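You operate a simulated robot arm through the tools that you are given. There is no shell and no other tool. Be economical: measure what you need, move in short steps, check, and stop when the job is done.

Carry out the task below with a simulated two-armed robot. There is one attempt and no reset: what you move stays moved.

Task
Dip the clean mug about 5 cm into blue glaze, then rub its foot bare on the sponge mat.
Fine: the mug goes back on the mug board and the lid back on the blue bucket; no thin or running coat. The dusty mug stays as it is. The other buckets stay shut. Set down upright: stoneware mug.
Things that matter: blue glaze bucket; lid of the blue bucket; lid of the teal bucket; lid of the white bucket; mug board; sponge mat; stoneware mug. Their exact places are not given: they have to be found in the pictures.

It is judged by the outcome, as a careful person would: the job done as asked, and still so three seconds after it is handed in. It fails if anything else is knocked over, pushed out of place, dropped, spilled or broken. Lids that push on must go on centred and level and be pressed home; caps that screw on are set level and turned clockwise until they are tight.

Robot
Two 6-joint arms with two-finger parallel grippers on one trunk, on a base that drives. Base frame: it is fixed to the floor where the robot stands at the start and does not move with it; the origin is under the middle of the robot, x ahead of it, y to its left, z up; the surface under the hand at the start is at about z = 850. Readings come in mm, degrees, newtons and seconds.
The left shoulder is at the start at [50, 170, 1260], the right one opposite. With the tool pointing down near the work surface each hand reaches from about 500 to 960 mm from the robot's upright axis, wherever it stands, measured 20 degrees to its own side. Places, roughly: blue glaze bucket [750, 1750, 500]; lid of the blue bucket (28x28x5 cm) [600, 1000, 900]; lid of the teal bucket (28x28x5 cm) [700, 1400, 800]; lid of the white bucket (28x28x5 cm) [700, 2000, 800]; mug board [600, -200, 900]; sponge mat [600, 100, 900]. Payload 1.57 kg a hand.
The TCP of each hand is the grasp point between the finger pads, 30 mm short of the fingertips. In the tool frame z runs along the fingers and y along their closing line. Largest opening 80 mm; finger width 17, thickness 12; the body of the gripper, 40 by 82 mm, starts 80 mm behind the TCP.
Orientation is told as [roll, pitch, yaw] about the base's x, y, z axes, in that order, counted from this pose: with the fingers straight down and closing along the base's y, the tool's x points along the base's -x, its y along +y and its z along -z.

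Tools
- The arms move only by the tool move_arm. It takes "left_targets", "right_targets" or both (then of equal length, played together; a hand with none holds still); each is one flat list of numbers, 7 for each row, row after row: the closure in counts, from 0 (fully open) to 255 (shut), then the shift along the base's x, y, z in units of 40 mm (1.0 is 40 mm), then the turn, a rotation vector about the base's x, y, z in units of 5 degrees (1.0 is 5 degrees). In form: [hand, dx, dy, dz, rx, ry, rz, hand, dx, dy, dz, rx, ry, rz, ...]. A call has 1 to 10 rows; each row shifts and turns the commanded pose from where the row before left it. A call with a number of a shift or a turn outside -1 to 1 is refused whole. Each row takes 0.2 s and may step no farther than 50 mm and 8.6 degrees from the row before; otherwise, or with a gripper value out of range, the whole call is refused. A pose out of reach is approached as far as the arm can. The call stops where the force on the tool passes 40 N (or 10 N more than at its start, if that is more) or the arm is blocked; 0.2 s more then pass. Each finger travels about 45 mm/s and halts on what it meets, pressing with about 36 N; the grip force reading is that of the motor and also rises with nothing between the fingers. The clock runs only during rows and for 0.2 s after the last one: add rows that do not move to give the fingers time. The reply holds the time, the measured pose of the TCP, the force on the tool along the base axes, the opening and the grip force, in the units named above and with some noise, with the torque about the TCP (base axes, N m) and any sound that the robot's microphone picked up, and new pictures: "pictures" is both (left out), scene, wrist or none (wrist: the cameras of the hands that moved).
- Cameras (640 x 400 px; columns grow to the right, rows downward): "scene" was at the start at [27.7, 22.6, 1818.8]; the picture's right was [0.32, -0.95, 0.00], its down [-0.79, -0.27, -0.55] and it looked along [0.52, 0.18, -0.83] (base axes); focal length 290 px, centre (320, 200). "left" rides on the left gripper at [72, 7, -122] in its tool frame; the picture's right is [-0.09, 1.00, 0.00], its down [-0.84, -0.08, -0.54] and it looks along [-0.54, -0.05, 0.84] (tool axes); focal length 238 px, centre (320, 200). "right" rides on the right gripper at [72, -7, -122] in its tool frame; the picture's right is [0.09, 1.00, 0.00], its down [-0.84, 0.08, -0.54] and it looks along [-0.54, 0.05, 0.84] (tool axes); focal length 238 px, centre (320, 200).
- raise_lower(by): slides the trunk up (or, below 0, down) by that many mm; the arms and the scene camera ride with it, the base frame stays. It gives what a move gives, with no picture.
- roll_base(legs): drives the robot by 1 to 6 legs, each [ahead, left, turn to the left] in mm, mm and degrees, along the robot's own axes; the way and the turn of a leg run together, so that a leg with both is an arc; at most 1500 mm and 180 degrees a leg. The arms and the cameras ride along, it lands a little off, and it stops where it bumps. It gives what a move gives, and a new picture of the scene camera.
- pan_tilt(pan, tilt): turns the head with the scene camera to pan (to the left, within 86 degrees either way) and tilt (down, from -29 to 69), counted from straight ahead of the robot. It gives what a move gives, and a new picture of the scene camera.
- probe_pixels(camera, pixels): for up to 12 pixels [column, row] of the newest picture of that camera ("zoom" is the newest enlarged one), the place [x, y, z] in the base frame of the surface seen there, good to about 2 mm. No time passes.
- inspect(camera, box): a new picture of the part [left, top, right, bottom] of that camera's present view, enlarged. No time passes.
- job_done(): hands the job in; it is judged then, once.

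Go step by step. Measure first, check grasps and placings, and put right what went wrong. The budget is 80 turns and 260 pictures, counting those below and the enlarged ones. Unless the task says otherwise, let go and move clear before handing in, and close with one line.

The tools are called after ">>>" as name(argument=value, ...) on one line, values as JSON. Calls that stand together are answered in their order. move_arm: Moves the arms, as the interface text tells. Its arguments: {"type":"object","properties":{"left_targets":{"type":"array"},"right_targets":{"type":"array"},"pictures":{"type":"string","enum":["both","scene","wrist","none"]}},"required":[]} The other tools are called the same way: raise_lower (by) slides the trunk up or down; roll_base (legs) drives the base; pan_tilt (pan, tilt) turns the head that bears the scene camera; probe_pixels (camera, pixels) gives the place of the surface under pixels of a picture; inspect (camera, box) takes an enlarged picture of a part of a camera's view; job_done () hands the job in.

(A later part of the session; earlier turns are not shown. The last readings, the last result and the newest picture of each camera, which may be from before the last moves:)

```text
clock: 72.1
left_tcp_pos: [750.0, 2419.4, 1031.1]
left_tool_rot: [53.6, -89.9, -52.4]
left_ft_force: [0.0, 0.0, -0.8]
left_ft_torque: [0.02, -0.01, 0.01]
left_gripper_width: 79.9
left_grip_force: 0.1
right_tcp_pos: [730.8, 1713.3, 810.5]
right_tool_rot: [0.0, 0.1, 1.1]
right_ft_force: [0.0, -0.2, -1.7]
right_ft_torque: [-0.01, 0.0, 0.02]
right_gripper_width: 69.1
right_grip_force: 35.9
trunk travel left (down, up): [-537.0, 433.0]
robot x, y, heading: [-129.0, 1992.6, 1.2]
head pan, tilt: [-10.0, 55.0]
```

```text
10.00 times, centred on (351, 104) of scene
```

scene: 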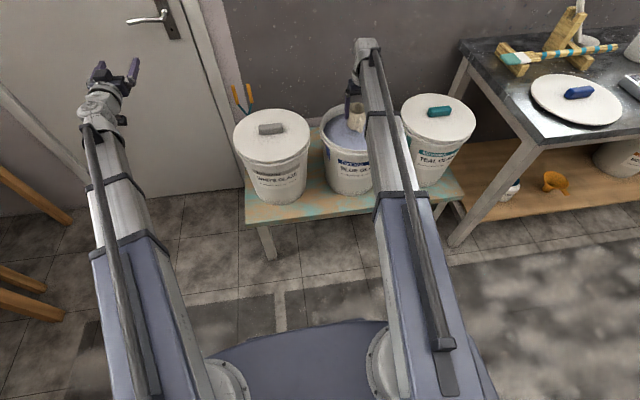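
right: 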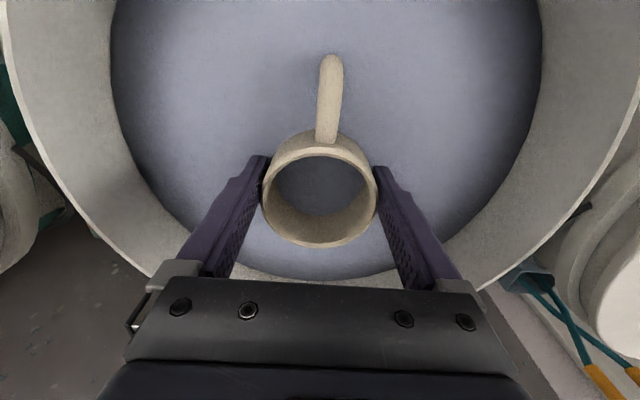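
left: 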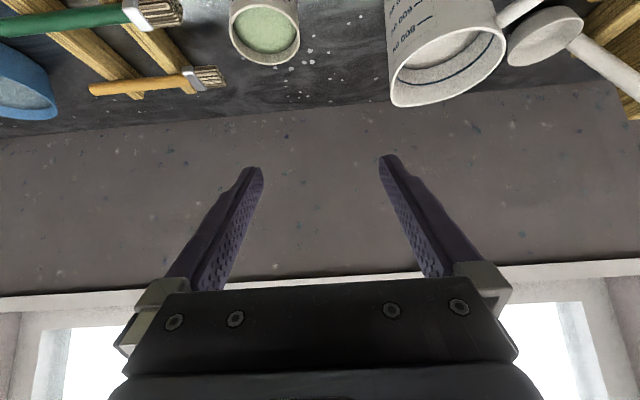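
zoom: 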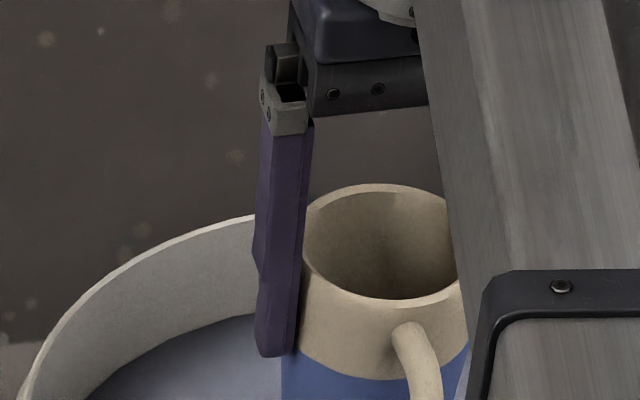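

The coat looks solid and even. I'll raise, retract the hand, and drive back to y≈150, where both the mat and the board are reachable.

>>> raise_lower(by=395)

>>> move_arm(right_targets=[255, -0.9, 0.4, 0, 0, 0, 0, 255, -0.9, 0.4, 0, 0, 0, 0, 255, -0.9, 0.4, 0, 0, 0, 0, 255, -0.9, 0.4, 0, 0, 0, 0, 255, -0.9, 0.4, 0, 0, 0, 0, 255, 0, 0, 0, 0, 0, 0], pictures="none")

>>> roll_base(legs=[[0, -920, -0.5], [0, -922, -0.5]])

>>> pan_tilt(pan=-10, tilt=55)

```text
clock: 75.9
left_tcp_pos: [749.8, 2418.6, 1426.0]
left_tool_rot: [43.5, -90.0, -42.2]
left_ft_force: [0.2, -0.3, 0.0]
left_ft_torque: [0.07, 0.0, -0.02]
left_gripper_width: 80.0
left_grip_force: 0.0
right_tcp_pos: [729.5, 1713.2, 1206.6]
right_tool_rot: [0.0, 0.0, 1.1]
right_ft_force: [0.0, -0.6, -2.8]
right_ft_torque: [0.02, 0.03, 0.02]
right_gripper_width: 69.0
right_grip_force: 35.7
trunk travel left (down, up): [-932.0, 38.0]
robot x, y, heading: [-133.6, 1992.5, 1.0]
head pan, tilt: [-10.0, 55.0]
```

```text
clock: 77.3
left_tcp_pos: [750.1, 2418.0, 1426.0]
left_tool_rot: [35.5, -90.1, -34.4]
left_ft_force: [0.0, -0.3, -0.1]
left_ft_torque: [-0.01, -0.02, -0.04]
left_gripper_width: 79.8
left_grip_force: 0.1
right_tcp_pos: [552.3, 1792.3, 1206.0]
right_tool_rot: [0.1, 0.0, 1.1]
right_ft_force: [0.7, 0.2, -1.9]
right_ft_torque: [-0.02, -0.01, 0.0]
right_gripper_width: 68.7
right_grip_force: 35.9
trunk travel left (down, up): [-932.0, 38.0]
robot x, y, heading: [-133.4, 1990.6, 1.4]
head pan, tilt: [-10.0, 55.0]
```

```text
clock: 86.6
left_tcp_pos: [776.8, 542.1, 1427.1]
left_tool_rot: [76.2, -90.0, -76.7]
left_ft_force: [0.1, -0.6, -0.2]
left_ft_torque: [-0.01, -0.01, 0.01]
left_gripper_width: 80.1
left_grip_force: 0.1
right_tcp_pos: [561.2, -78.5, 1205.7]
right_tool_rot: [-0.1, 0.0, -0.6]
right_ft_force: [0.1, 0.1, -1.9]
right_ft_torque: [0.02, 0.02, 0.01]
right_gripper_width: 68.8
right_grip_force: 36.1
trunk travel left (down, up): [-932.0, 38.0]
robot x, y, heading: [-114.3, 140.4, -0.6]
head pan, tilt: [-10.0, 55.0]
```

scene: 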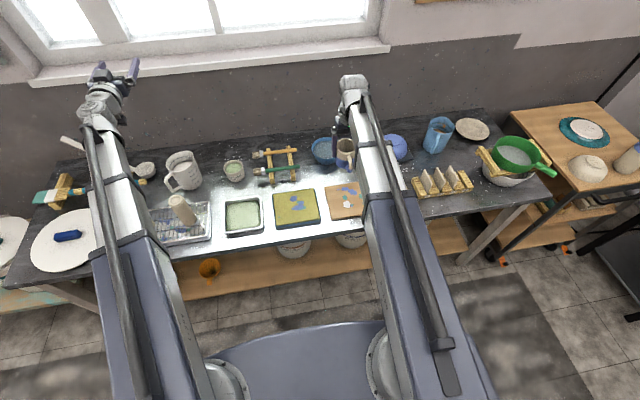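

```text
clock: 87.2
left_tcp_pos: [775.1, 543.5, 1426.3]
left_tool_rot: [69.3, -90.0, -69.8]
left_ft_force: [-0.5, 1.1, 0.2]
left_ft_torque: [0.02, -0.04, -0.02]
left_gripper_width: 80.0
left_grip_force: 0.1
right_tcp_pos: [561.0, -78.5, 1206.9]
right_tool_rot: [0.0, 0.0, -0.5]
right_ft_force: [0.2, 0.5, -1.6]
right_ft_torque: [-0.02, 0.01, 0.04]
right_gripper_width: 69.3
right_grip_force: 36.5
trunk travel left (down, up): [-932.0, 38.0]
robot x, y, heading: [-109.6, 140.4, -0.5]
head pan, tilt: [-10.0, 55.0]
```

scene: 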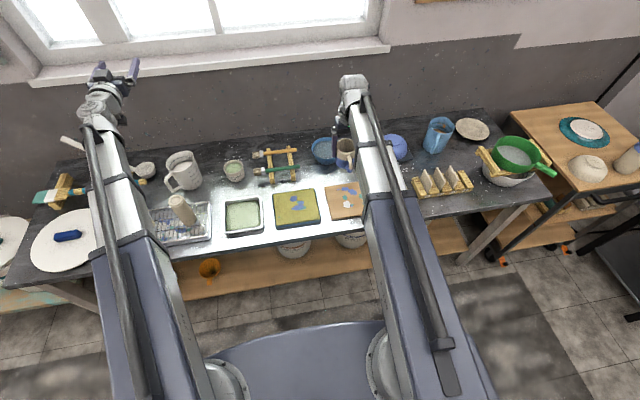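

Back at the bench with the mug held. I'll measure the mat's corners and the sponge's height.

>>> inspect(camera="scene", box=[262, 180, 332, 236])

>>> probe_pixels(camera="scene", pixels=[[276, 195], [309, 192], [318, 218], [279, 225], [296, 207], [285, 215], [310, 212], [300, 195]])

```text
7.14 times, centred on (297, 208) of scene
```

zoom: 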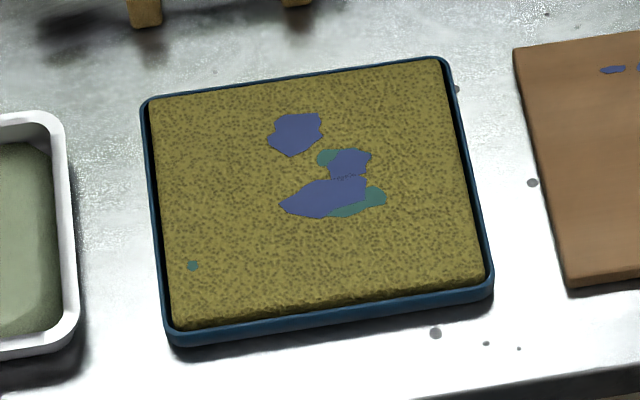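

```text
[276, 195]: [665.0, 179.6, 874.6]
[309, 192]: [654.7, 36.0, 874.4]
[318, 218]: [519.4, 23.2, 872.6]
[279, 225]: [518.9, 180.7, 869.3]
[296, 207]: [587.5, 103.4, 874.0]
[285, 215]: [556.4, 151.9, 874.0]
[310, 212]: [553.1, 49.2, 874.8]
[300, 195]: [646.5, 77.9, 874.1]
```

The mat spans x 515–668 and y 25–185 with its top at z 874.5. I'll bring the mug over its centre and lower to just above it.

>>> move_arm(right_targets=[255, 0.14, 0.9, 0, 0, 0, 0, 255, 0.14, 0.9, 0, 0, 0, 0, 255, 0.14, 0.9, 0, 0, 0, 0, 255, 0.14, 0.9, 0, 0, 0, 0, 255, 0.14, 0.9, 0, 0, 0, 0, 255, 0, 0, 0, 0, 0, 0], pictures="none")

>>> raise_lower(by=-240)

>>> move_arm(right_targets=[255, 0, 0, 0, 0, 0, 0], pictures="both")

>>> inspect(camera="scene", box=[256, 120, 346, 236])

```text
clock: 88.6
left_tcp_pos: [777.5, 542.8, 1426.8]
left_tool_rot: [81.6, -90.0, -82.1]
left_ft_force: [0.1, -0.5, -0.6]
left_ft_torque: [0.05, -0.02, 0.02]
left_gripper_width: 80.3
left_grip_force: 0.1
right_tcp_pos: [588.4, 102.2, 1205.0]
right_tool_rot: [0.0, 0.0, -0.5]
right_ft_force: [0.5, -0.2, -2.3]
right_ft_torque: [0.02, 0.02, 0.02]
right_gripper_width: 69.1
right_grip_force: 35.9
trunk travel left (down, up): [-932.0, 38.0]
robot x, y, heading: [-114.8, 141.2, -0.5]
head pan, tilt: [-10.0, 55.0]
```

```text
clock: 91.1
left_tcp_pos: [775.9, 541.8, 1187.4]
left_tool_rot: [67.6, -90.0, -67.9]
left_ft_force: [0.4, 0.0, 0.0]
left_ft_torque: [-0.02, -0.01, -0.03]
left_gripper_width: 80.1
left_grip_force: 0.1
right_tcp_pos: [588.3, 102.2, 966.2]
right_tool_rot: [0.0, 0.0, -0.6]
right_ft_force: [-0.5, -0.1, -2.0]
right_ft_torque: [-0.02, 0.01, 0.01]
right_gripper_width: 69.3
right_grip_force: 36.2
trunk travel left (down, up): [-692.0, 278.0]
robot x, y, heading: [-116.2, 142.4, -0.6]
head pan, tilt: [-10.0, 55.0]
```

```text
clock: 91.5
left_tcp_pos: [775.3, 542.6, 1185.8]
left_tool_rot: [57.6, -90.0, -58.0]
left_ft_force: [-0.6, -0.4, 0.2]
left_ft_torque: [0.01, 0.01, -0.02]
left_gripper_width: 80.1
left_grip_force: 0.1
right_tcp_pos: [588.2, 102.8, 967.4]
right_tool_rot: [0.0, 0.0, -0.5]
right_ft_force: [0.0, -0.1, -1.7]
right_ft_torque: [0.02, 0.0, 0.04]
right_gripper_width: 69.2
right_grip_force: 35.8
trunk travel left (down, up): [-692.0, 278.0]
robot x, y, heading: [-117.8, 142.6, -0.6]
head pan, tilt: [-10.0, 55.0]
```

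scene: 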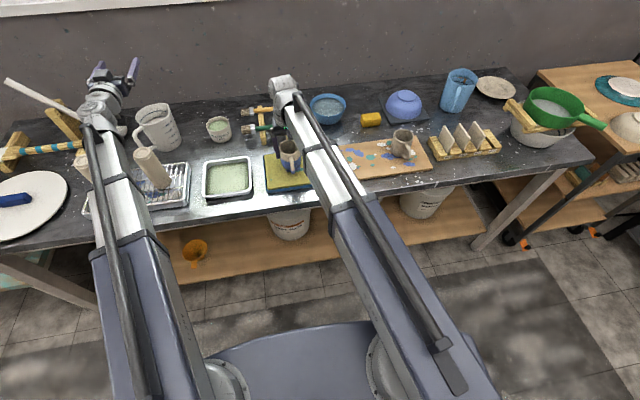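
right: 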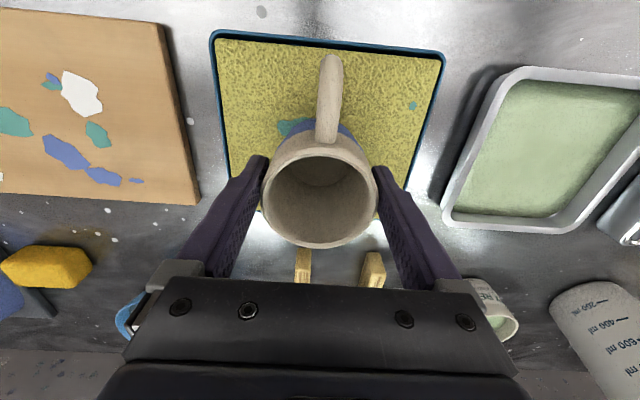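

```text
3.45 times, centred on (301, 178) of scene
```

zoom: 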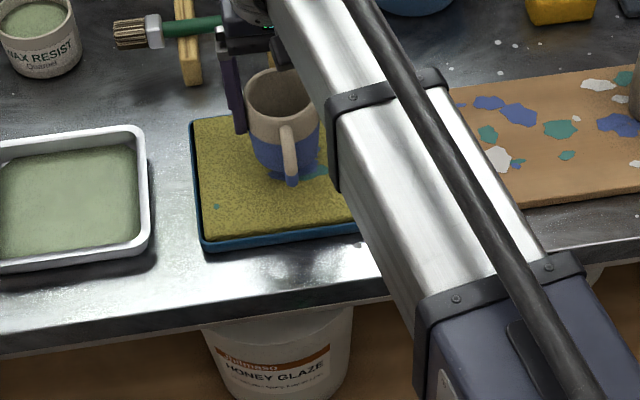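

The blue band is solid and level. Lowering 19 mm, then a little more until the force shows contact.

>>> raise_lower(by=-19)

>>> raise_lower(by=-3)

```text
clock: 92.2
left_tcp_pos: [776.0, 543.7, 1167.1]
left_tool_rot: [98.8, -90.0, -99.2]
left_ft_force: [-0.8, 0.1, 0.3]
left_ft_torque: [0.0, 0.0, 0.01]
left_gripper_width: 80.1
left_grip_force: 0.0
right_tcp_pos: [588.9, 101.3, 947.9]
right_tool_rot: [0.1, 0.0, -0.5]
right_ft_force: [-0.1, 0.4, -1.7]
right_ft_torque: [-0.03, -0.02, 0.01]
right_gripper_width: 69.2
right_grip_force: 36.5
trunk travel left (down, up): [-673.0, 297.0]
robot x, y, heading: [-113.5, 142.2, -0.6]
head pan, tilt: [-10.0, 55.0]
```

```text
clock: 92.7
left_tcp_pos: [776.2, 543.5, 1165.3]
left_tool_rot: [174.6, -90.0, -175.0]
left_ft_force: [0.7, 0.4, 0.0]
left_ft_torque: [0.02, -0.02, 0.01]
left_gripper_width: 80.1
left_grip_force: 0.0
right_tcp_pos: [587.8, 102.2, 945.7]
right_tool_rot: [0.0, -0.1, -0.4]
right_ft_force: [5.6, -0.1, 20.2]
right_ft_torque: [-0.04, 0.04, 0.01]
right_gripper_width: 69.1
right_grip_force: 35.6
trunk travel left (down, up): [-670.0, 300.0]
robot x, y, heading: [-114.7, 142.7, -0.6]
head pan, tilt: [-10.0, 55.0]
```

Contact at 20 N. I'll ease off about 1 mm, then rub with side-to-side strokes plus small twists.

>>> raise_lower(by=0.8)

>>> move_arm(right_targets=[255, 0, 0.35, 0, 0, 0, 0, 255, 0, 0.35, 0, 0, 0, 0, 255, 0, -0.35, 0, 0, 0, 0, 255, 0, -0.35, 0, 0, 0, 0, 255, 0, -0.35, 0, 0, 0, 0, 255, 0, -0.35, 0, 0, 0, 0, 255, 0, 0.35, 0, 0, 0, 0, 255, 0, 0.35, 0, 0, 0, 0], pictures="both")

>>> inspect(camera="scene", box=[256, 120, 346, 236])

```text
clock: 93.2
left_tcp_pos: [774.4, 544.0, 1166.1]
left_tool_rot: [177.8, -89.9, -178.1]
left_ft_force: [0.3, -0.2, 0.1]
left_ft_torque: [-0.01, 0.01, 0.02]
left_gripper_width: 80.2
left_grip_force: 0.0
right_tcp_pos: [588.2, 103.0, 945.8]
right_tool_rot: [0.0, 0.0, -0.5]
right_ft_force: [5.7, 1.0, 11.3]
right_ft_torque: [-0.05, -0.14, 0.07]
right_gripper_width: 69.1
right_grip_force: 35.3
trunk travel left (down, up): [-671.0, 299.0]
robot x, y, heading: [-109.6, 141.1, -0.5]
head pan, tilt: [-10.0, 55.0]
```

```text
clock: 95.0
left_tcp_pos: [774.7, 542.4, 1167.1]
left_tool_rot: [128.4, -90.0, -128.9]
left_ft_force: [-0.1, -0.1, 0.0]
left_ft_torque: [-0.03, 0.02, -0.02]
left_gripper_width: 79.8
left_grip_force: 0.1
right_tcp_pos: [588.2, 102.7, 946.1]
right_tool_rot: [0.0, 0.0, -0.4]
right_ft_force: [-0.6, -1.0, 3.8]
right_ft_torque: [-0.25, 0.09, 0.03]
right_gripper_width: 69.1
right_grip_force: 35.8
trunk travel left (down, up): [-671.0, 299.0]
robot x, y, heading: [-115.5, 141.2, -0.6]
head pan, tilt: [-10.0, 55.0]
```

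scene: 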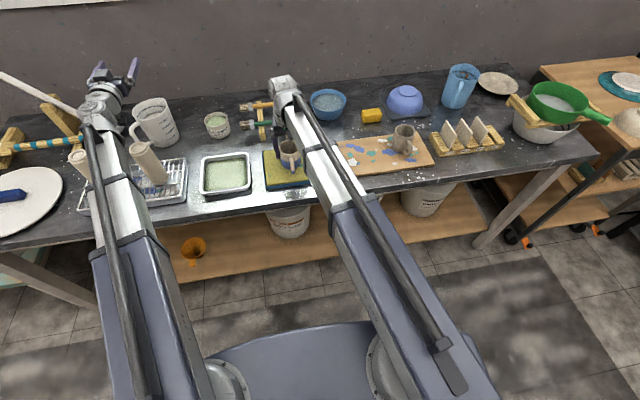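
right: 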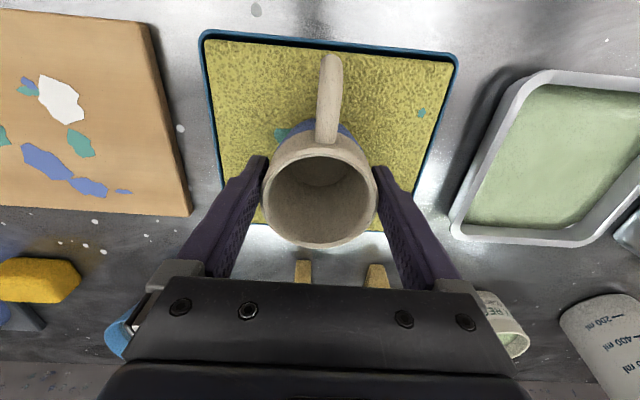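

```text
3.45 times, centred on (301, 178) of scene
```

zoom: 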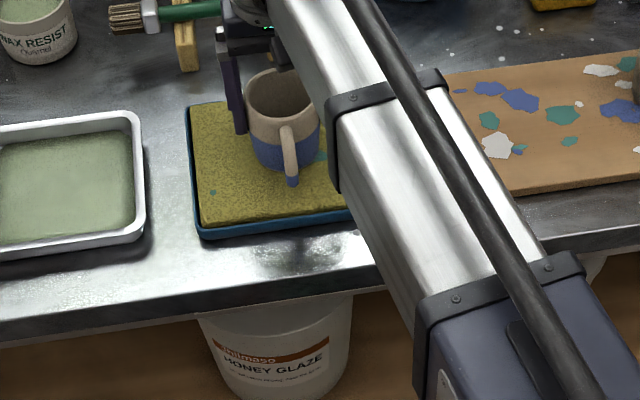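

Force dropped to about 4 N after the first rub. I'll press 0.8 mm more and do more strokes with twists.

>>> raise_lower(by=-0.8)

>>> move_arm(right_targets=[255, 0, 0.4, 0, 0, 0, 0.6, 255, 0, 0.4, 0, 0, 0, 0.6, 255, 0, -0.4, 0, 0, 0, -0.6, 255, 0, -0.4, 0, 0, 0, -0.6, 255, 0, -0.4, 0, 0, 0, -0.6, 255, 0, -0.4, 0, 0, 0, -0.6, 255, 0, 0.4, 0, 0, 0, 0.6, 255, 0, 0.4, 0, 0, 0, 0.6], pictures="none")

>>> move_arm(right_targets=[255, 0.2, 0.3, 0, 0, 0, 0.6, 255, 0.2, 0.3, 0, 0, 0, 0.6, 255, -0.2, -0.3, 0, 0, 0, -0.6, 255, -0.2, -0.3, 0, 0, 0, -0.6, 255, -0.2, -0.3, 0, 0, 0, -0.6, 255, -0.2, -0.3, 0, 0, 0, -0.6, 255, 0.2, 0.3, 0, 0, 0, 0.6, 255, 0.2, 0.3, 0, 0, 0, 0.6], pictures="none")

>>> raise_lower(by=40)

>>> inspect(camera="scene", box=[256, 100, 346, 216])

>>> inspect(camera="right", box=[180, 20, 480, 260])

```text
clock: 95.5
left_tcp_pos: [775.1, 542.8, 1164.9]
left_tool_rot: [154.8, -89.9, -155.3]
left_ft_force: [-0.3, 0.9, -0.5]
left_ft_torque: [0.0, 0.01, 0.02]
left_gripper_width: 80.1
left_grip_force: 0.0
right_tcp_pos: [588.3, 101.8, 945.9]
right_tool_rot: [-0.1, -0.1, -0.4]
right_ft_force: [4.0, -4.6, 20.5]
right_ft_torque: [-0.38, 0.13, 0.08]
right_gripper_width: 69.2
right_grip_force: 36.2
trunk travel left (down, up): [-670.0, 300.0]
robot x, y, heading: [-114.9, 141.9, -0.6]
head pan, tilt: [-10.0, 55.0]
```

```text
clock: 97.3
left_tcp_pos: [774.9, 542.7, 1164.7]
left_tool_rot: [146.3, -89.9, -146.7]
left_ft_force: [0.3, 0.2, -0.1]
left_ft_torque: [-0.01, -0.01, 0.0]
left_gripper_width: 80.0
left_grip_force: 0.0
right_tcp_pos: [587.0, 100.6, 944.8]
right_tool_rot: [-0.1, 0.1, -0.5]
right_ft_force: [-0.1, -8.4, 16.6]
right_ft_torque: [-0.28, 0.22, 0.07]
right_gripper_width: 69.3
right_grip_force: 35.7
trunk travel left (down, up): [-670.0, 300.0]
robot x, y, heading: [-115.0, 142.5, -0.5]
head pan, tilt: [-10.0, 55.0]
```

```text
clock: 99.1
left_tcp_pos: [775.8, 542.6, 1165.7]
left_tool_rot: [151.9, -89.9, -152.5]
left_ft_force: [0.4, -1.5, -0.5]
left_ft_torque: [0.02, 0.01, -0.03]
left_gripper_width: 80.0
left_grip_force: 0.1
right_tcp_pos: [585.8, 100.9, 945.7]
right_tool_rot: [-0.1, 0.0, -0.5]
right_ft_force: [-3.2, -4.4, 9.2]
right_ft_torque: [-0.19, 0.38, 0.06]
right_gripper_width: 69.2
right_grip_force: 36.0
trunk travel left (down, up): [-670.0, 300.0]
robot x, y, heading: [-115.5, 140.5, -0.4]
head pan, tilt: [-10.0, 55.0]
```

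```text
clock: 99.9
left_tcp_pos: [775.7, 543.3, 1204.2]
left_tool_rot: [49.2, -90.0, -49.6]
left_ft_force: [0.5, -0.4, -0.5]
left_ft_torque: [0.03, -0.01, -0.01]
left_gripper_width: 80.2
left_grip_force: 0.0
right_tcp_pos: [587.7, 102.1, 984.7]
right_tool_rot: [0.0, 0.0, -0.5]
right_ft_force: [-0.2, -0.4, -1.6]
right_ft_torque: [0.0, -0.03, -0.01]
right_gripper_width: 69.1
right_grip_force: 36.0
trunk travel left (down, up): [-710.0, 260.0]
robot x, y, heading: [-113.8, 141.4, -0.5]
head pan, tilt: [-10.0, 55.0]
```

```text
3.45 times, centred on (301, 158) of scene
```

zoom: 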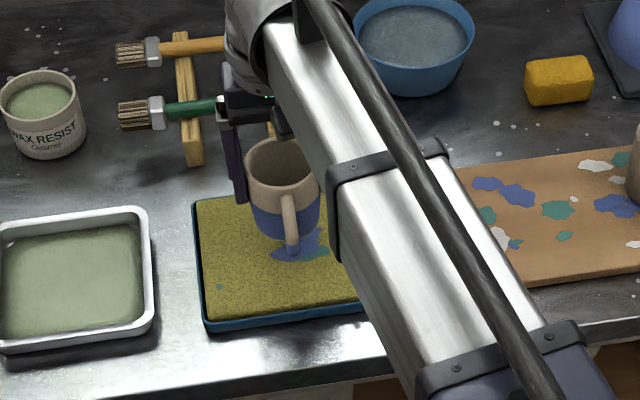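

```text
1.67 times, centred on (330, 140) of right
```

zoom: 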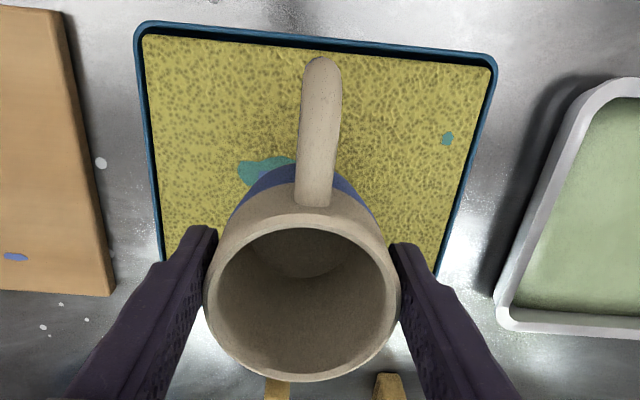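

The mat shows the rub and the band is intact. The foot isn't visible, so I'll give it one more firm set of rubbing for safety.

>>> raise_lower(by=-40.3)

>>> move_arm(right_targets=[255, 0, 0.4, 0, 0, 0, 0.8, 255, 0, 0.3, 0, 0, 0, 0.6, 255, 0, -0.4, 0, 0, 0, -0.6, 255, 0, -0.3, 0, 0, 0, -0.8, 255, 0, -0.4, 0, 0, 0, -0.6, 255, 0, -0.3, 0, 0, 0, -0.6, 255, 0, 0.4, 0, 0, 0, 0.6, 255, 0, 0.3, 0, 0, 0, 0.6], pictures="none")

>>> move_arm(right_targets=[255, 0.2, 0.4, 0, 0, 0, 0, 255, 0.2, 0.3, 0, 0, 0, 0, 255, -0.2, -0.4, 0, 0, 0, 0, 255, -0.2, -0.3, 0, 0, 0, 0, 255, -0.2, -0.4, 0, 0, 0, 0, 255, -0.2, -0.3, 0, 0, 0, 0, 255, 0.2, 0.4, 0, 0, 0, 0, 255, 0.2, 0.3, 0, 0, 0, 0], pictures="none")

>>> raise_lower(by=100)

>>> move_arm(right_targets=[255, 0.08, -0.9, 0, 0, 0, 0, 255, 0.08, -0.9, 0, 0, 0, 0, 255, 0.08, -0.9, 0, 0, 0, 0, 255, 0.08, -0.9, 0, 0, 0, 0, 255, 0.08, -0.9, 0, 0, 0, 0, 255, 0.04, -0.9, 0, 0, 0, 0, 255, 0, 0, 0, 0, 0, 0], pictures="both")

```text
clock: 100.8
left_tcp_pos: [777.0, 543.5, 1164.8]
left_tool_rot: [95.0, -90.0, -95.7]
left_ft_force: [0.1, -0.4, 0.5]
left_ft_torque: [0.02, 0.03, 0.03]
left_gripper_width: 79.9
left_grip_force: 0.0
right_tcp_pos: [587.3, 101.9, 944.1]
right_tool_rot: [0.1, 0.0, -0.4]
right_ft_force: [-0.8, 0.1, -3.1]
right_ft_torque: [0.0, 0.0, 0.02]
right_gripper_width: 69.0
right_grip_force: 36.2
trunk travel left (down, up): [-669.0, 301.0]
robot x, y, heading: [-120.2, 139.5, -0.4]
head pan, tilt: [-10.0, 55.0]
```

```text
clock: 102.6
left_tcp_pos: [776.6, 543.6, 1164.0]
left_tool_rot: [82.5, -89.9, -83.1]
left_ft_force: [0.3, 0.8, -0.1]
left_ft_torque: [-0.04, 0.0, 0.0]
left_gripper_width: 80.2
left_grip_force: 0.0
right_tcp_pos: [587.9, 101.9, 944.6]
right_tool_rot: [0.0, 0.1, -0.5]
right_ft_force: [0.0, -1.0, -0.1]
right_ft_torque: [0.0, 0.03, -0.03]
right_gripper_width: 69.0
right_grip_force: 36.1
trunk travel left (down, up): [-669.0, 301.0]
robot x, y, heading: [-116.0, 139.1, -0.3]
head pan, tilt: [-10.0, 55.0]
```

```text
clock: 104.4
left_tcp_pos: [775.6, 542.0, 1163.6]
left_tool_rot: [74.1, -90.0, -74.6]
left_ft_force: [-0.4, 0.2, -0.6]
left_ft_torque: [-0.01, -0.01, 0.03]
left_gripper_width: 79.9
left_grip_force: 0.1
right_tcp_pos: [588.1, 99.8, 943.8]
right_tool_rot: [0.0, 0.1, -0.5]
right_ft_force: [1.1, -0.9, 0.3]
right_ft_torque: [0.01, -0.02, -0.02]
right_gripper_width: 68.9
right_grip_force: 35.8
trunk travel left (down, up): [-669.0, 301.0]
robot x, y, heading: [-117.4, 139.6, -0.5]
head pan, tilt: [-10.0, 55.0]
```

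```text
clock: 105.7
left_tcp_pos: [775.9, 543.3, 1264.5]
left_tool_rot: [22.9, -90.0, -23.2]
left_ft_force: [1.4, -0.1, -0.5]
left_ft_torque: [-0.03, -0.01, 0.01]
left_gripper_width: 80.1
left_grip_force: 0.1
right_tcp_pos: [587.7, 100.4, 1044.4]
right_tool_rot: [0.0, 0.0, -0.5]
right_ft_force: [1.0, 0.8, -1.5]
right_ft_torque: [-0.01, -0.01, 0.03]
right_gripper_width: 69.2
right_grip_force: 35.7
trunk travel left (down, up): [-769.0, 201.0]
robot x, y, heading: [-115.8, 142.7, -0.5]
head pan, tilt: [-10.0, 55.0]
```

```text
clock: 107.3
left_tcp_pos: [775.6, 543.8, 1264.0]
left_tool_rot: [-3.7, -90.0, 3.3]
left_ft_force: [-0.8, -0.9, -0.6]
left_ft_torque: [0.0, -0.02, 0.0]
left_gripper_width: 80.0
left_grip_force: 0.0
right_tcp_pos: [605.6, -116.2, 1043.6]
right_tool_rot: [-0.1, 0.0, -0.5]
right_ft_force: [-0.7, -0.5, -1.7]
right_ft_torque: [-0.01, -0.04, -0.01]
right_gripper_width: 69.0
right_grip_force: 36.2
trunk travel left (down, up): [-769.0, 201.0]
robot x, y, heading: [-115.5, 142.1, -0.5]
head pan, tilt: [-10.0, 55.0]
```

scene: 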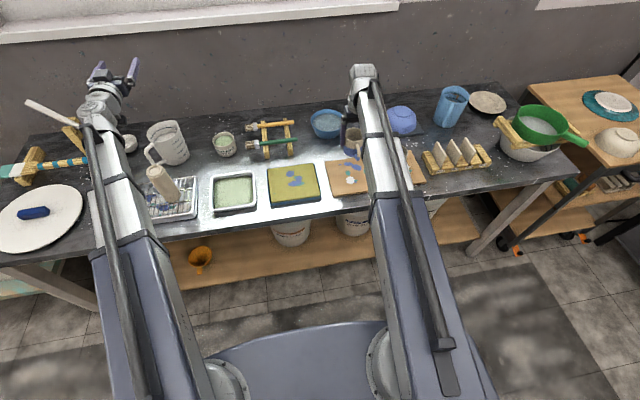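
right: 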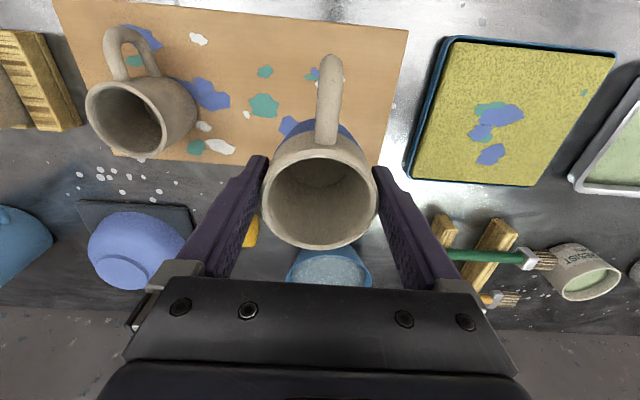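

The last set barely touched (≈0 N) because the mug had shifted up slightly in the grip. I'll return to the mat and rub again under real contact.

>>> move_arm(right_targets=[255, -0.08, 0.9, 0, 0, 0, 0, 255, -0.08, 0.9, 0, 0, 0, 0, 255, -0.08, 0.9, 0, 0, 0, 0, 255, -0.08, 0.9, 0, 0, 0, 0, 255, -0.08, 0.9, 0, 0, 0, 0, 255, -0.04, 0.9, 0, 0, 0, 0, 255, 0, 0, 0, 0, 0, 0], pictures="none")

>>> raise_lower(by=-100)

>>> raise_lower(by=-1.5)

```text
clock: 108.9
left_tcp_pos: [775.7, 541.6, 1264.5]
left_tool_rot: [74.8, -89.9, -75.4]
left_ft_force: [-0.2, -0.1, -0.1]
left_ft_torque: [0.01, -0.03, 0.0]
left_gripper_width: 79.9
left_grip_force: 0.0
right_tcp_pos: [587.8, 99.8, 1043.3]
right_tool_rot: [-0.1, 0.0, -0.5]
right_ft_force: [0.7, -0.4, -2.1]
right_ft_torque: [0.01, -0.04, 0.0]
right_gripper_width: 69.2
right_grip_force: 36.5
trunk travel left (down, up): [-769.0, 201.0]
robot x, y, heading: [-116.0, 145.5, -0.6]
head pan, tilt: [-10.0, 55.0]
```

```text
clock: 110.2
left_tcp_pos: [777.2, 542.7, 1163.8]
left_tool_rot: [27.6, -90.0, -28.0]
left_ft_force: [0.5, 0.8, 0.7]
left_ft_torque: [0.03, 0.01, 0.01]
left_gripper_width: 80.0
left_grip_force: 0.0
right_tcp_pos: [587.5, 99.6, 942.9]
right_tool_rot: [0.0, -0.1, -0.5]
right_ft_force: [-0.2, -0.1, -2.3]
right_ft_torque: [0.0, 0.0, 0.02]
right_gripper_width: 69.3
right_grip_force: 36.0
trunk travel left (down, up): [-669.0, 301.0]
robot x, y, heading: [-116.5, 139.9, -0.4]
head pan, tilt: [-10.0, 55.0]
```

```text
clock: 110.8
left_tcp_pos: [775.4, 543.5, 1163.3]
left_tool_rot: [172.4, -89.9, -172.9]
left_ft_force: [-0.1, 0.1, 1.2]
left_ft_torque: [0.01, -0.01, 0.0]
left_gripper_width: 80.1
left_grip_force: 0.1
right_tcp_pos: [587.8, 100.0, 943.6]
right_tool_rot: [0.0, -0.1, -0.4]
right_ft_force: [4.2, -0.2, 22.1]
right_ft_torque: [0.0, -0.02, -0.01]
right_gripper_width: 69.2
right_grip_force: 36.3
trunk travel left (down, up): [-668.0, 302.0]
robot x, y, heading: [-117.2, 144.6, -0.7]
head pan, tilt: [-10.0, 55.0]
```

Contact is 22 N. Rubbing now with several strokes, mixing in x motion and twists.

>>> move_arm(right_targets=[255, 0, 0.4, 0, 0, 0, 0.6, 255, 0, 0.3, 0, 0, 0, 0.6, 255, 0, -0.4, 0, 0, 0, -0.6, 255, 0, -0.3, 0, 0, 0, -0.6, 255, 0, -0.4, 0, 0, 0, -0.6, 255, 0, -0.3, 0, 0, 0, -0.6, 255, 0, 0.4, 0, 0, 0, 0.6, 255, 0, 0.3, 0, 0, 0, 0.6], pictures="none")

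>>> move_arm(right_targets=[255, 0.3, 0, 0, 0, 0, 0, 255, 0, 0.3, 0, 0, 0, 0, 255, -0.3, 0.3, 0, 0, 0, 0, 255, -0.3, 0, 0, 0, 0, 0, 255, -0.3, -0.3, 0, 0, 0, 0, 255, 0, -0.3, 0, 0, 0, 0, 255, 0.3, -0.3, 0, 0, 0, 0, 255, 0.3, 0.3, 0, 0, 0, 0], pictures="none")

>>> move_arm(right_targets=[255, 0, 0.4, 0, 0, 0, 0.6, 255, 0, 0.3, 0, 0, 0, 0.6, 255, 0, -0.4, 0, 0, 0, -0.6, 255, 0, -0.3, 0, 0, 0, -0.6, 255, 0, -0.4, 0, 0, 0, -0.6, 255, 0, -0.3, 0, 0, 0, -0.6, 255, 0, 0.4, 0, 0, 0, 0.6, 255, 0, 0.3, 0, 0, 0, 0.6], pictures="wrist")

```text
clock: 112.5
left_tcp_pos: [775.2, 542.5, 1164.1]
left_tool_rot: [147.2, -89.9, -147.7]
left_ft_force: [-0.6, 0.7, 0.6]
left_ft_torque: [0.01, 0.01, 0.01]
left_gripper_width: 80.1
left_grip_force: 0.1
right_tcp_pos: [586.5, 98.3, 943.4]
right_tool_rot: [-0.2, 0.0, -0.7]
right_ft_force: [0.3, -9.0, 18.6]
right_ft_torque: [-0.52, 0.04, -0.08]
right_gripper_width: 69.1
right_grip_force: 35.1
trunk travel left (down, up): [-668.0, 302.0]
robot x, y, heading: [-116.8, 138.4, -0.2]
head pan, tilt: [-10.0, 55.0]
```

```text
clock: 114.3
left_tcp_pos: [774.1, 543.4, 1163.5]
left_tool_rot: [161.7, -89.9, -162.1]
left_ft_force: [-0.7, 0.2, 0.0]
left_ft_torque: [0.01, -0.01, -0.04]
left_gripper_width: 79.9
left_grip_force: 0.1
right_tcp_pos: [585.6, 97.2, 942.3]
right_tool_rot: [-0.1, 0.0, -0.5]
right_ft_force: [-3.9, -5.0, 12.4]
right_ft_torque: [0.02, 0.23, 0.09]
right_gripper_width: 69.0
right_grip_force: 36.3
trunk travel left (down, up): [-668.0, 302.0]
robot x, y, heading: [-115.4, 142.4, -1.0]
head pan, tilt: [-10.0, 55.0]
```

```text
clock: 116.2
left_tcp_pos: [775.5, 541.7, 1163.0]
left_tool_rot: [146.4, -89.9, -146.7]
left_ft_force: [-0.7, 0.5, -0.3]
left_ft_torque: [-0.02, -0.02, -0.02]
left_gripper_width: 80.0
left_grip_force: 0.0
right_tcp_pos: [586.9, 99.0, 943.5]
right_tool_rot: [-0.2, 0.0, -0.6]
right_ft_force: [0.2, -5.8, 13.4]
right_ft_torque: [-0.13, -0.09, -0.06]
right_gripper_width: 68.9
right_grip_force: 35.9
trunk travel left (down, up): [-668.0, 302.0]
robot x, y, heading: [-116.1, 140.3, -0.4]
head pan, tilt: [-10.0, 55.0]
```

right: 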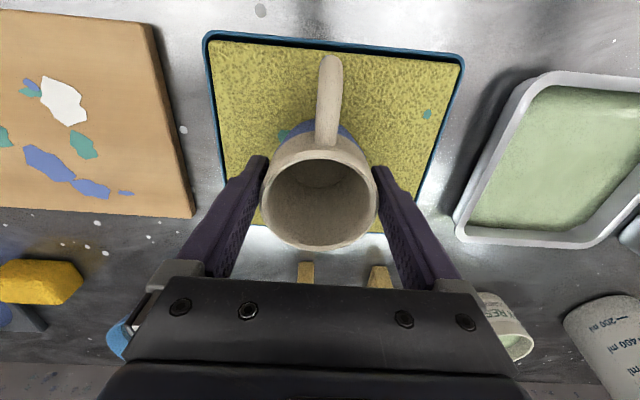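

Good firm contact throughout (13–22 N). Now I'll lift, carry the mug to its original board spot and lower to just above contact (TCP ≈936).

>>> raise_lower(by=100)

>>> move_arm(right_targets=[255, 0.08, -0.9, 0, 0, 0, 0, 255, 0.08, -0.9, 0, 0, 0, 0, 255, 0.08, -0.9, 0, 0, 0, 0, 255, 0.08, -0.9, 0, 0, 0, 0, 255, 0.08, -0.9, 0, 0, 0, 0, 255, 0.04, -0.9, 0, 0, 0, 0, 255, 0, 0, 0, 0, 0, 0], pictures="none")

>>> raise_lower(by=-104)

>>> raise_lower(by=-4)

>>> inspect(camera="right", box=[100, 0, 500, 260])

```text
clock: 117.5
left_tcp_pos: [776.0, 542.0, 1263.0]
left_tool_rot: [29.5, -90.0, -29.9]
left_ft_force: [-0.1, -0.1, -0.2]
left_ft_torque: [0.01, -0.01, 0.01]
left_gripper_width: 80.1
left_grip_force: 0.1
right_tcp_pos: [588.0, 100.6, 1041.6]
right_tool_rot: [0.1, 0.0, -0.5]
right_ft_force: [0.6, 0.1, -2.4]
right_ft_torque: [-0.01, 0.0, 0.0]
right_gripper_width: 69.1
right_grip_force: 36.5
trunk travel left (down, up): [-768.0, 202.0]
robot x, y, heading: [-113.2, 141.7, -0.7]
head pan, tilt: [-10.0, 55.0]
```

```text
clock: 119.1
left_tcp_pos: [775.5, 544.2, 1262.8]
left_tool_rot: [4.4, -90.0, -4.8]
left_ft_force: [-0.1, -0.1, 0.9]
left_ft_torque: [-0.02, 0.02, 0.01]
left_gripper_width: 79.8
left_grip_force: 0.1
right_tcp_pos: [605.7, -115.8, 1042.5]
right_tool_rot: [-0.1, 0.0, -0.5]
right_ft_force: [0.6, 0.0, -2.6]
right_ft_torque: [0.06, -0.06, -0.04]
right_gripper_width: 69.1
right_grip_force: 36.5
trunk travel left (down, up): [-768.0, 202.0]
robot x, y, heading: [-115.4, 141.8, -0.4]
head pan, tilt: [-10.0, 55.0]
```

```text
clock: 120.5
left_tcp_pos: [775.4, 543.2, 1159.8]
left_tool_rot: [83.3, -90.0, -83.7]
left_ft_force: [1.3, -1.3, -0.6]
left_ft_torque: [-0.01, -0.01, 0.02]
left_gripper_width: 80.0
left_grip_force: 0.0
right_tcp_pos: [605.8, -115.9, 939.9]
right_tool_rot: [0.0, 0.0, -0.5]
right_ft_force: [-0.8, 0.4, -1.7]
right_ft_torque: [0.04, -0.01, 0.02]
right_gripper_width: 69.0
right_grip_force: 35.7
trunk travel left (down, up): [-664.0, 306.0]
robot x, y, heading: [-117.4, 143.4, -0.4]
head pan, tilt: [-10.0, 55.0]
```

```text
clock: 121.0
left_tcp_pos: [775.2, 542.6, 1156.3]
left_tool_rot: [70.5, -90.1, -70.9]
left_ft_force: [-0.4, -0.2, -0.3]
left_ft_torque: [0.0, -0.01, -0.01]
left_gripper_width: 80.0
left_grip_force: 0.1
right_tcp_pos: [605.6, -115.8, 934.0]
right_tool_rot: [0.0, 0.1, -0.5]
right_ft_force: [0.1, -0.1, -2.3]
right_ft_torque: [0.01, -0.03, 0.02]
right_gripper_width: 69.2
right_grip_force: 36.1
trunk travel left (down, up): [-660.0, 310.0]
robot x, y, heading: [-114.7, 142.4, -0.6]
head pan, tilt: [-10.0, 55.0]
```

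```text
1.54 times, centred on (300, 130) of right
```

zoom: 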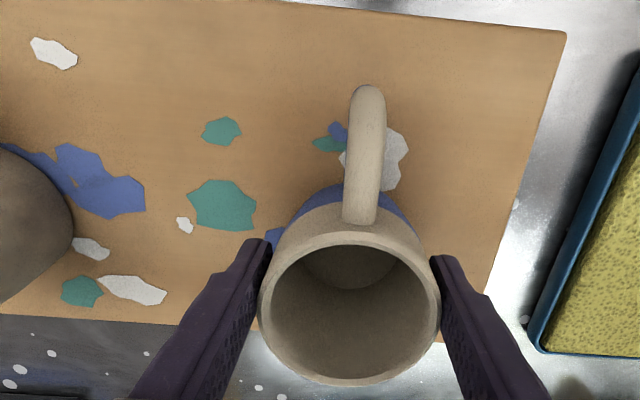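

Still in the air at TCP ≈934.5 (force -2 N). I'll lower in small steps until contact.

>>> raise_lower(by=-1.5)

>>> raise_lower(by=-1.2)

```text
clock: 121.5
left_tcp_pos: [775.8, 543.1, 1153.5]
left_tool_rot: [103.9, -90.1, -104.3]
left_ft_force: [-0.7, -0.2, 0.1]
left_ft_torque: [-0.03, 0.02, 0.02]
left_gripper_width: 79.9
left_grip_force: 0.1
right_tcp_pos: [605.8, -115.9, 933.7]
right_tool_rot: [0.0, 0.1, -0.6]
right_ft_force: [1.0, -0.8, 1.5]
right_ft_torque: [0.11, -0.1, -0.03]
right_gripper_width: 69.0
right_grip_force: 36.3
trunk travel left (down, up): [-658.0, 312.0]
robot x, y, heading: [-118.3, 141.5, -0.6]
head pan, tilt: [-10.0, 55.0]
```

```text
clock: 122.0
left_tcp_pos: [774.7, 543.7, 1153.5]
left_tool_rot: [-170.2, -89.9, 169.8]
left_ft_force: [-0.2, 0.9, -0.4]
left_ft_torque: [-0.02, 0.01, 0.04]
left_gripper_width: 80.0
left_grip_force: 0.0
right_tcp_pos: [605.9, -117.3, 932.9]
right_tool_rot: [-0.1, 0.0, -0.5]
right_ft_force: [5.1, -2.8, 22.9]
right_ft_torque: [0.14, -0.18, -0.05]
right_gripper_width: 69.2
right_grip_force: 36.2
trunk travel left (down, up): [-657.0, 313.0]
robot x, y, heading: [-115.2, 140.0, -0.4]
head pan, tilt: [-10.0, 55.0]
```

Seated on the board. I'll ease off slightly, open fully, and rise.

>>> raise_lower(by=0.8)

>>> move_arm(right_targets=[150, 0, 0, 0, 0, 0, 0, 60, 0, 0, 0, 0, 0, 0, 0, 0, 0, 0, 0, 0, 0, 0, 0, 0, 0, 0, 0, 0], pictures="wrist")

>>> raise_lower(by=50)

>>> inspect(camera="right", box=[100, 0, 500, 260])

>>> raise_lower(by=220)

>>> move_arm(right_targets=[0, -0.9, 0, 0, 0, 0, 0, 0, -0.3, -0.9, 0, 0, 0, 0, 0, 0, -0.9, 0, 0, 0, 0, 0, 0, -0.9, 0, 0, 0, 0], pictures="both")

```text
clock: 122.5
left_tcp_pos: [774.6, 543.3, 1152.6]
left_tool_rot: [178.7, -90.1, -179.0]
left_ft_force: [0.2, 0.5, 0.2]
left_ft_torque: [-0.04, -0.02, 0.01]
left_gripper_width: 80.0
left_grip_force: 0.1
right_tcp_pos: [605.8, -116.6, 933.5]
right_tool_rot: [-0.1, -0.1, -0.5]
right_ft_force: [6.1, -1.9, 16.0]
right_ft_torque: [0.03, -0.23, -0.07]
right_gripper_width: 68.9
right_grip_force: 35.9
trunk travel left (down, up): [-658.0, 312.0]
robot x, y, heading: [-114.8, 141.6, -0.8]
head pan, tilt: [-10.0, 55.0]
```

```text
clock: 123.5
left_tcp_pos: [776.7, 543.0, 1152.4]
left_tool_rot: [60.3, -89.9, -60.8]
left_ft_force: [-0.1, 0.2, 0.4]
left_ft_torque: [0.03, -0.04, 0.01]
left_gripper_width: 79.9
left_grip_force: 0.1
right_tcp_pos: [606.4, -114.1, 932.4]
right_tool_rot: [0.0, 0.0, -0.5]
right_ft_force: [-0.2, -0.6, -0.7]
right_ft_torque: [-0.01, -0.02, 0.02]
right_gripper_width: 80.1
right_grip_force: 0.1
trunk travel left (down, up): [-658.0, 312.0]
robot x, y, heading: [-114.3, 138.9, -0.3]
head pan, tilt: [-10.0, 55.0]
```

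right: 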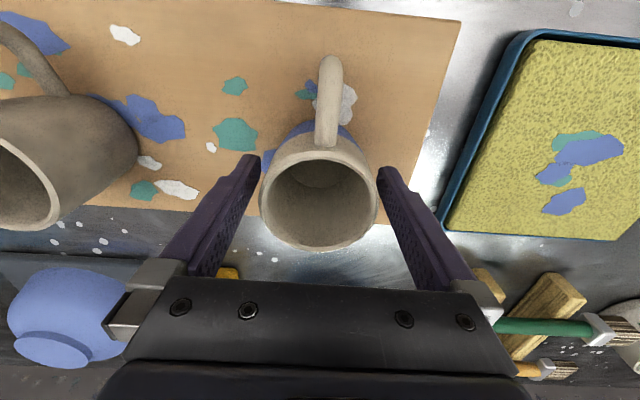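

```text
clock: 124.4
left_tcp_pos: [775.2, 542.8, 1202.8]
left_tool_rot: [41.7, -90.0, -42.2]
left_ft_force: [0.1, 0.0, 0.3]
left_ft_torque: [0.0, -0.01, 0.02]
left_gripper_width: 80.0
left_grip_force: 0.0
right_tcp_pos: [605.9, -116.4, 982.0]
right_tool_rot: [0.0, 0.0, -0.5]
right_ft_force: [-0.4, -0.1, -0.2]
right_ft_torque: [0.0, -0.02, 0.01]
right_gripper_width: 80.2
right_grip_force: 0.0
trunk travel left (down, up): [-708.0, 262.0]
robot x, y, heading: [-114.4, 144.3, -0.5]
head pan, tilt: [-10.0, 55.0]
```

```text
1.54 times, centred on (300, 130) of right
```

zoom: 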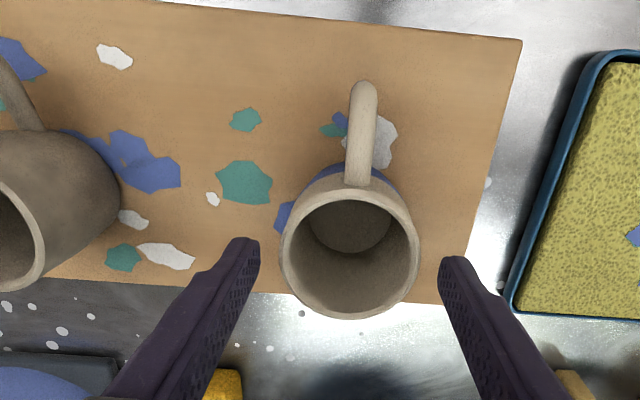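

```text
clock: 126.8
left_tcp_pos: [776.0, 543.2, 1423.0]
left_tool_rot: [65.0, -90.0, -65.4]
left_ft_force: [0.2, -0.9, 0.1]
left_ft_torque: [-0.01, 0.01, 0.02]
left_gripper_width: 80.2
left_grip_force: 0.1
right_tcp_pos: [607.4, -116.5, 1203.3]
right_tool_rot: [0.0, 0.0, -0.5]
right_ft_force: [-0.3, 0.0, -0.3]
right_ft_torque: [0.0, 0.02, -0.02]
right_gripper_width: 80.0
right_grip_force: 0.0
trunk travel left (down, up): [-928.0, 42.0]
robot x, y, heading: [-112.8, 142.7, -0.3]
head pan, tilt: [-10.0, 55.0]
```

```text
clock: 127.8
left_tcp_pos: [776.2, 542.3, 1422.9]
left_tool_rot: [86.6, -90.0, -87.0]
left_ft_force: [0.3, -0.8, -0.5]
left_ft_torque: [-0.01, -0.01, 0.02]
left_gripper_width: 80.2
left_grip_force: 0.0
right_tcp_pos: [557.9, -224.9, 1202.9]
right_tool_rot: [0.0, 0.0, -0.4]
right_ft_force: [-0.8, -0.4, 0.5]
right_ft_torque: [0.0, 0.04, 0.02]
right_gripper_width: 80.0
right_grip_force: 0.1
trunk travel left (down, up): [-928.0, 42.0]
robot x, y, heading: [-116.2, 140.8, -0.4]
head pan, tilt: [-10.0, 55.0]
```

scene: 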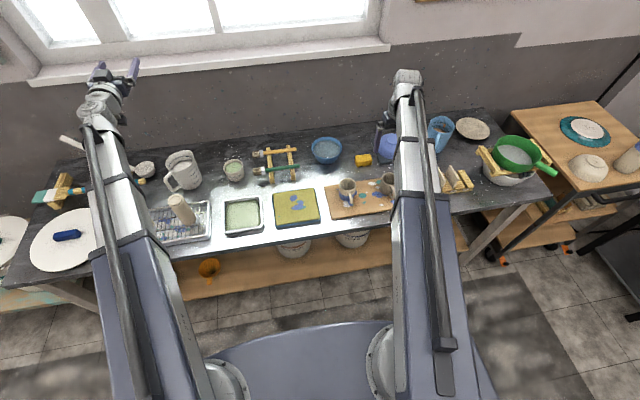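
right: 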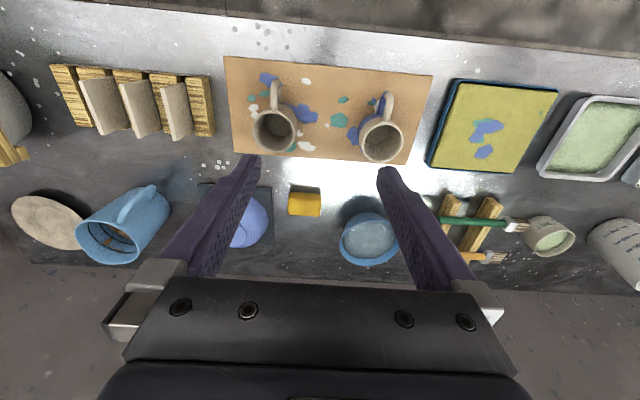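

The mug stands upright on the board. I'll check the coat, then measure the blue lid's handle.

>>> inspect(camera="scene", box=[322, 165, 402, 220])

>>> roll_base(legs=[[0, 1090, 0.5]])

>>> pan_tilt(pan=-5, tilt=55)

```text
7.27 times, centred on (362, 192) of scene
```

zoom: 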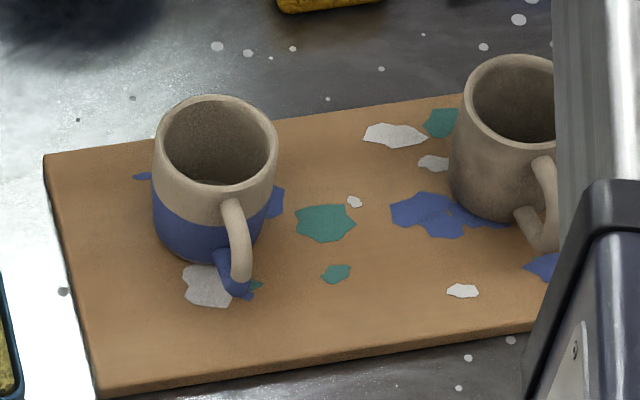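

```text
clock: 133.4
left_tcp_pos: [771.3, 1658.8, 1423.8]
left_tool_rot: [-83.7, -90.0, 84.2]
left_ft_force: [0.4, 0.5, -0.7]
left_ft_torque: [-0.02, 0.02, -0.01]
left_gripper_width: 80.2
left_grip_force: 0.1
right_tcp_pos: [564.3, 889.1, 1202.4]
right_tool_rot: [-0.1, 0.0, 0.4]
right_ft_force: [0.0, 0.0, -1.0]
right_ft_torque: [0.0, 0.0, -0.02]
right_gripper_width: 79.9
right_grip_force: 0.1
trunk travel left (down, up): [-928.0, 42.0]
robot x, y, heading: [-112.1, 1246.4, 0.5]
head pan, tilt: [-10.0, 55.0]
```

scene: 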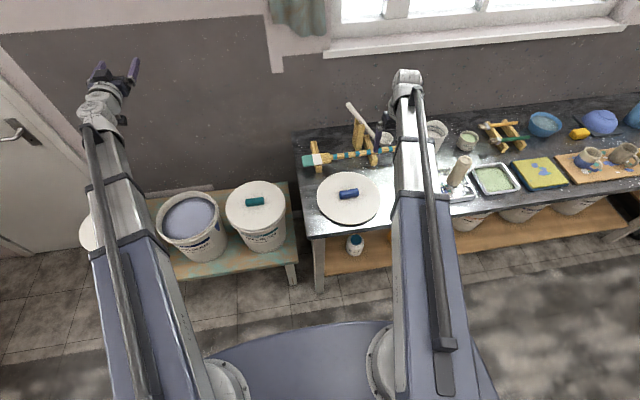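

```text
clock: 134.1
left_tcp_pos: [769.7, 1658.2, 1422.9]
left_tool_rot: [81.6, -90.0, -81.2]
left_ft_force: [-0.5, -0.4, 0.3]
left_ft_torque: [0.0, 0.02, 0.0]
left_gripper_width: 79.9
left_grip_force: 0.0
right_tcp_pos: [564.7, 888.4, 1203.0]
right_tool_rot: [0.0, 0.0, 0.5]
right_ft_force: [-0.7, 0.4, 0.2]
right_ft_torque: [-0.02, -0.01, 0.01]
right_gripper_width: 80.2
right_grip_force: 0.1
trunk travel left (down, up): [-928.0, 42.0]
robot x, y, heading: [-117.2, 1243.8, 0.6]
head pan, tilt: [-5.0, 55.0]
```

scene: 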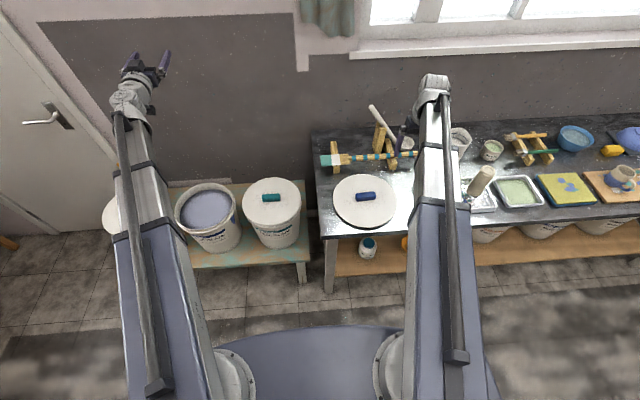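

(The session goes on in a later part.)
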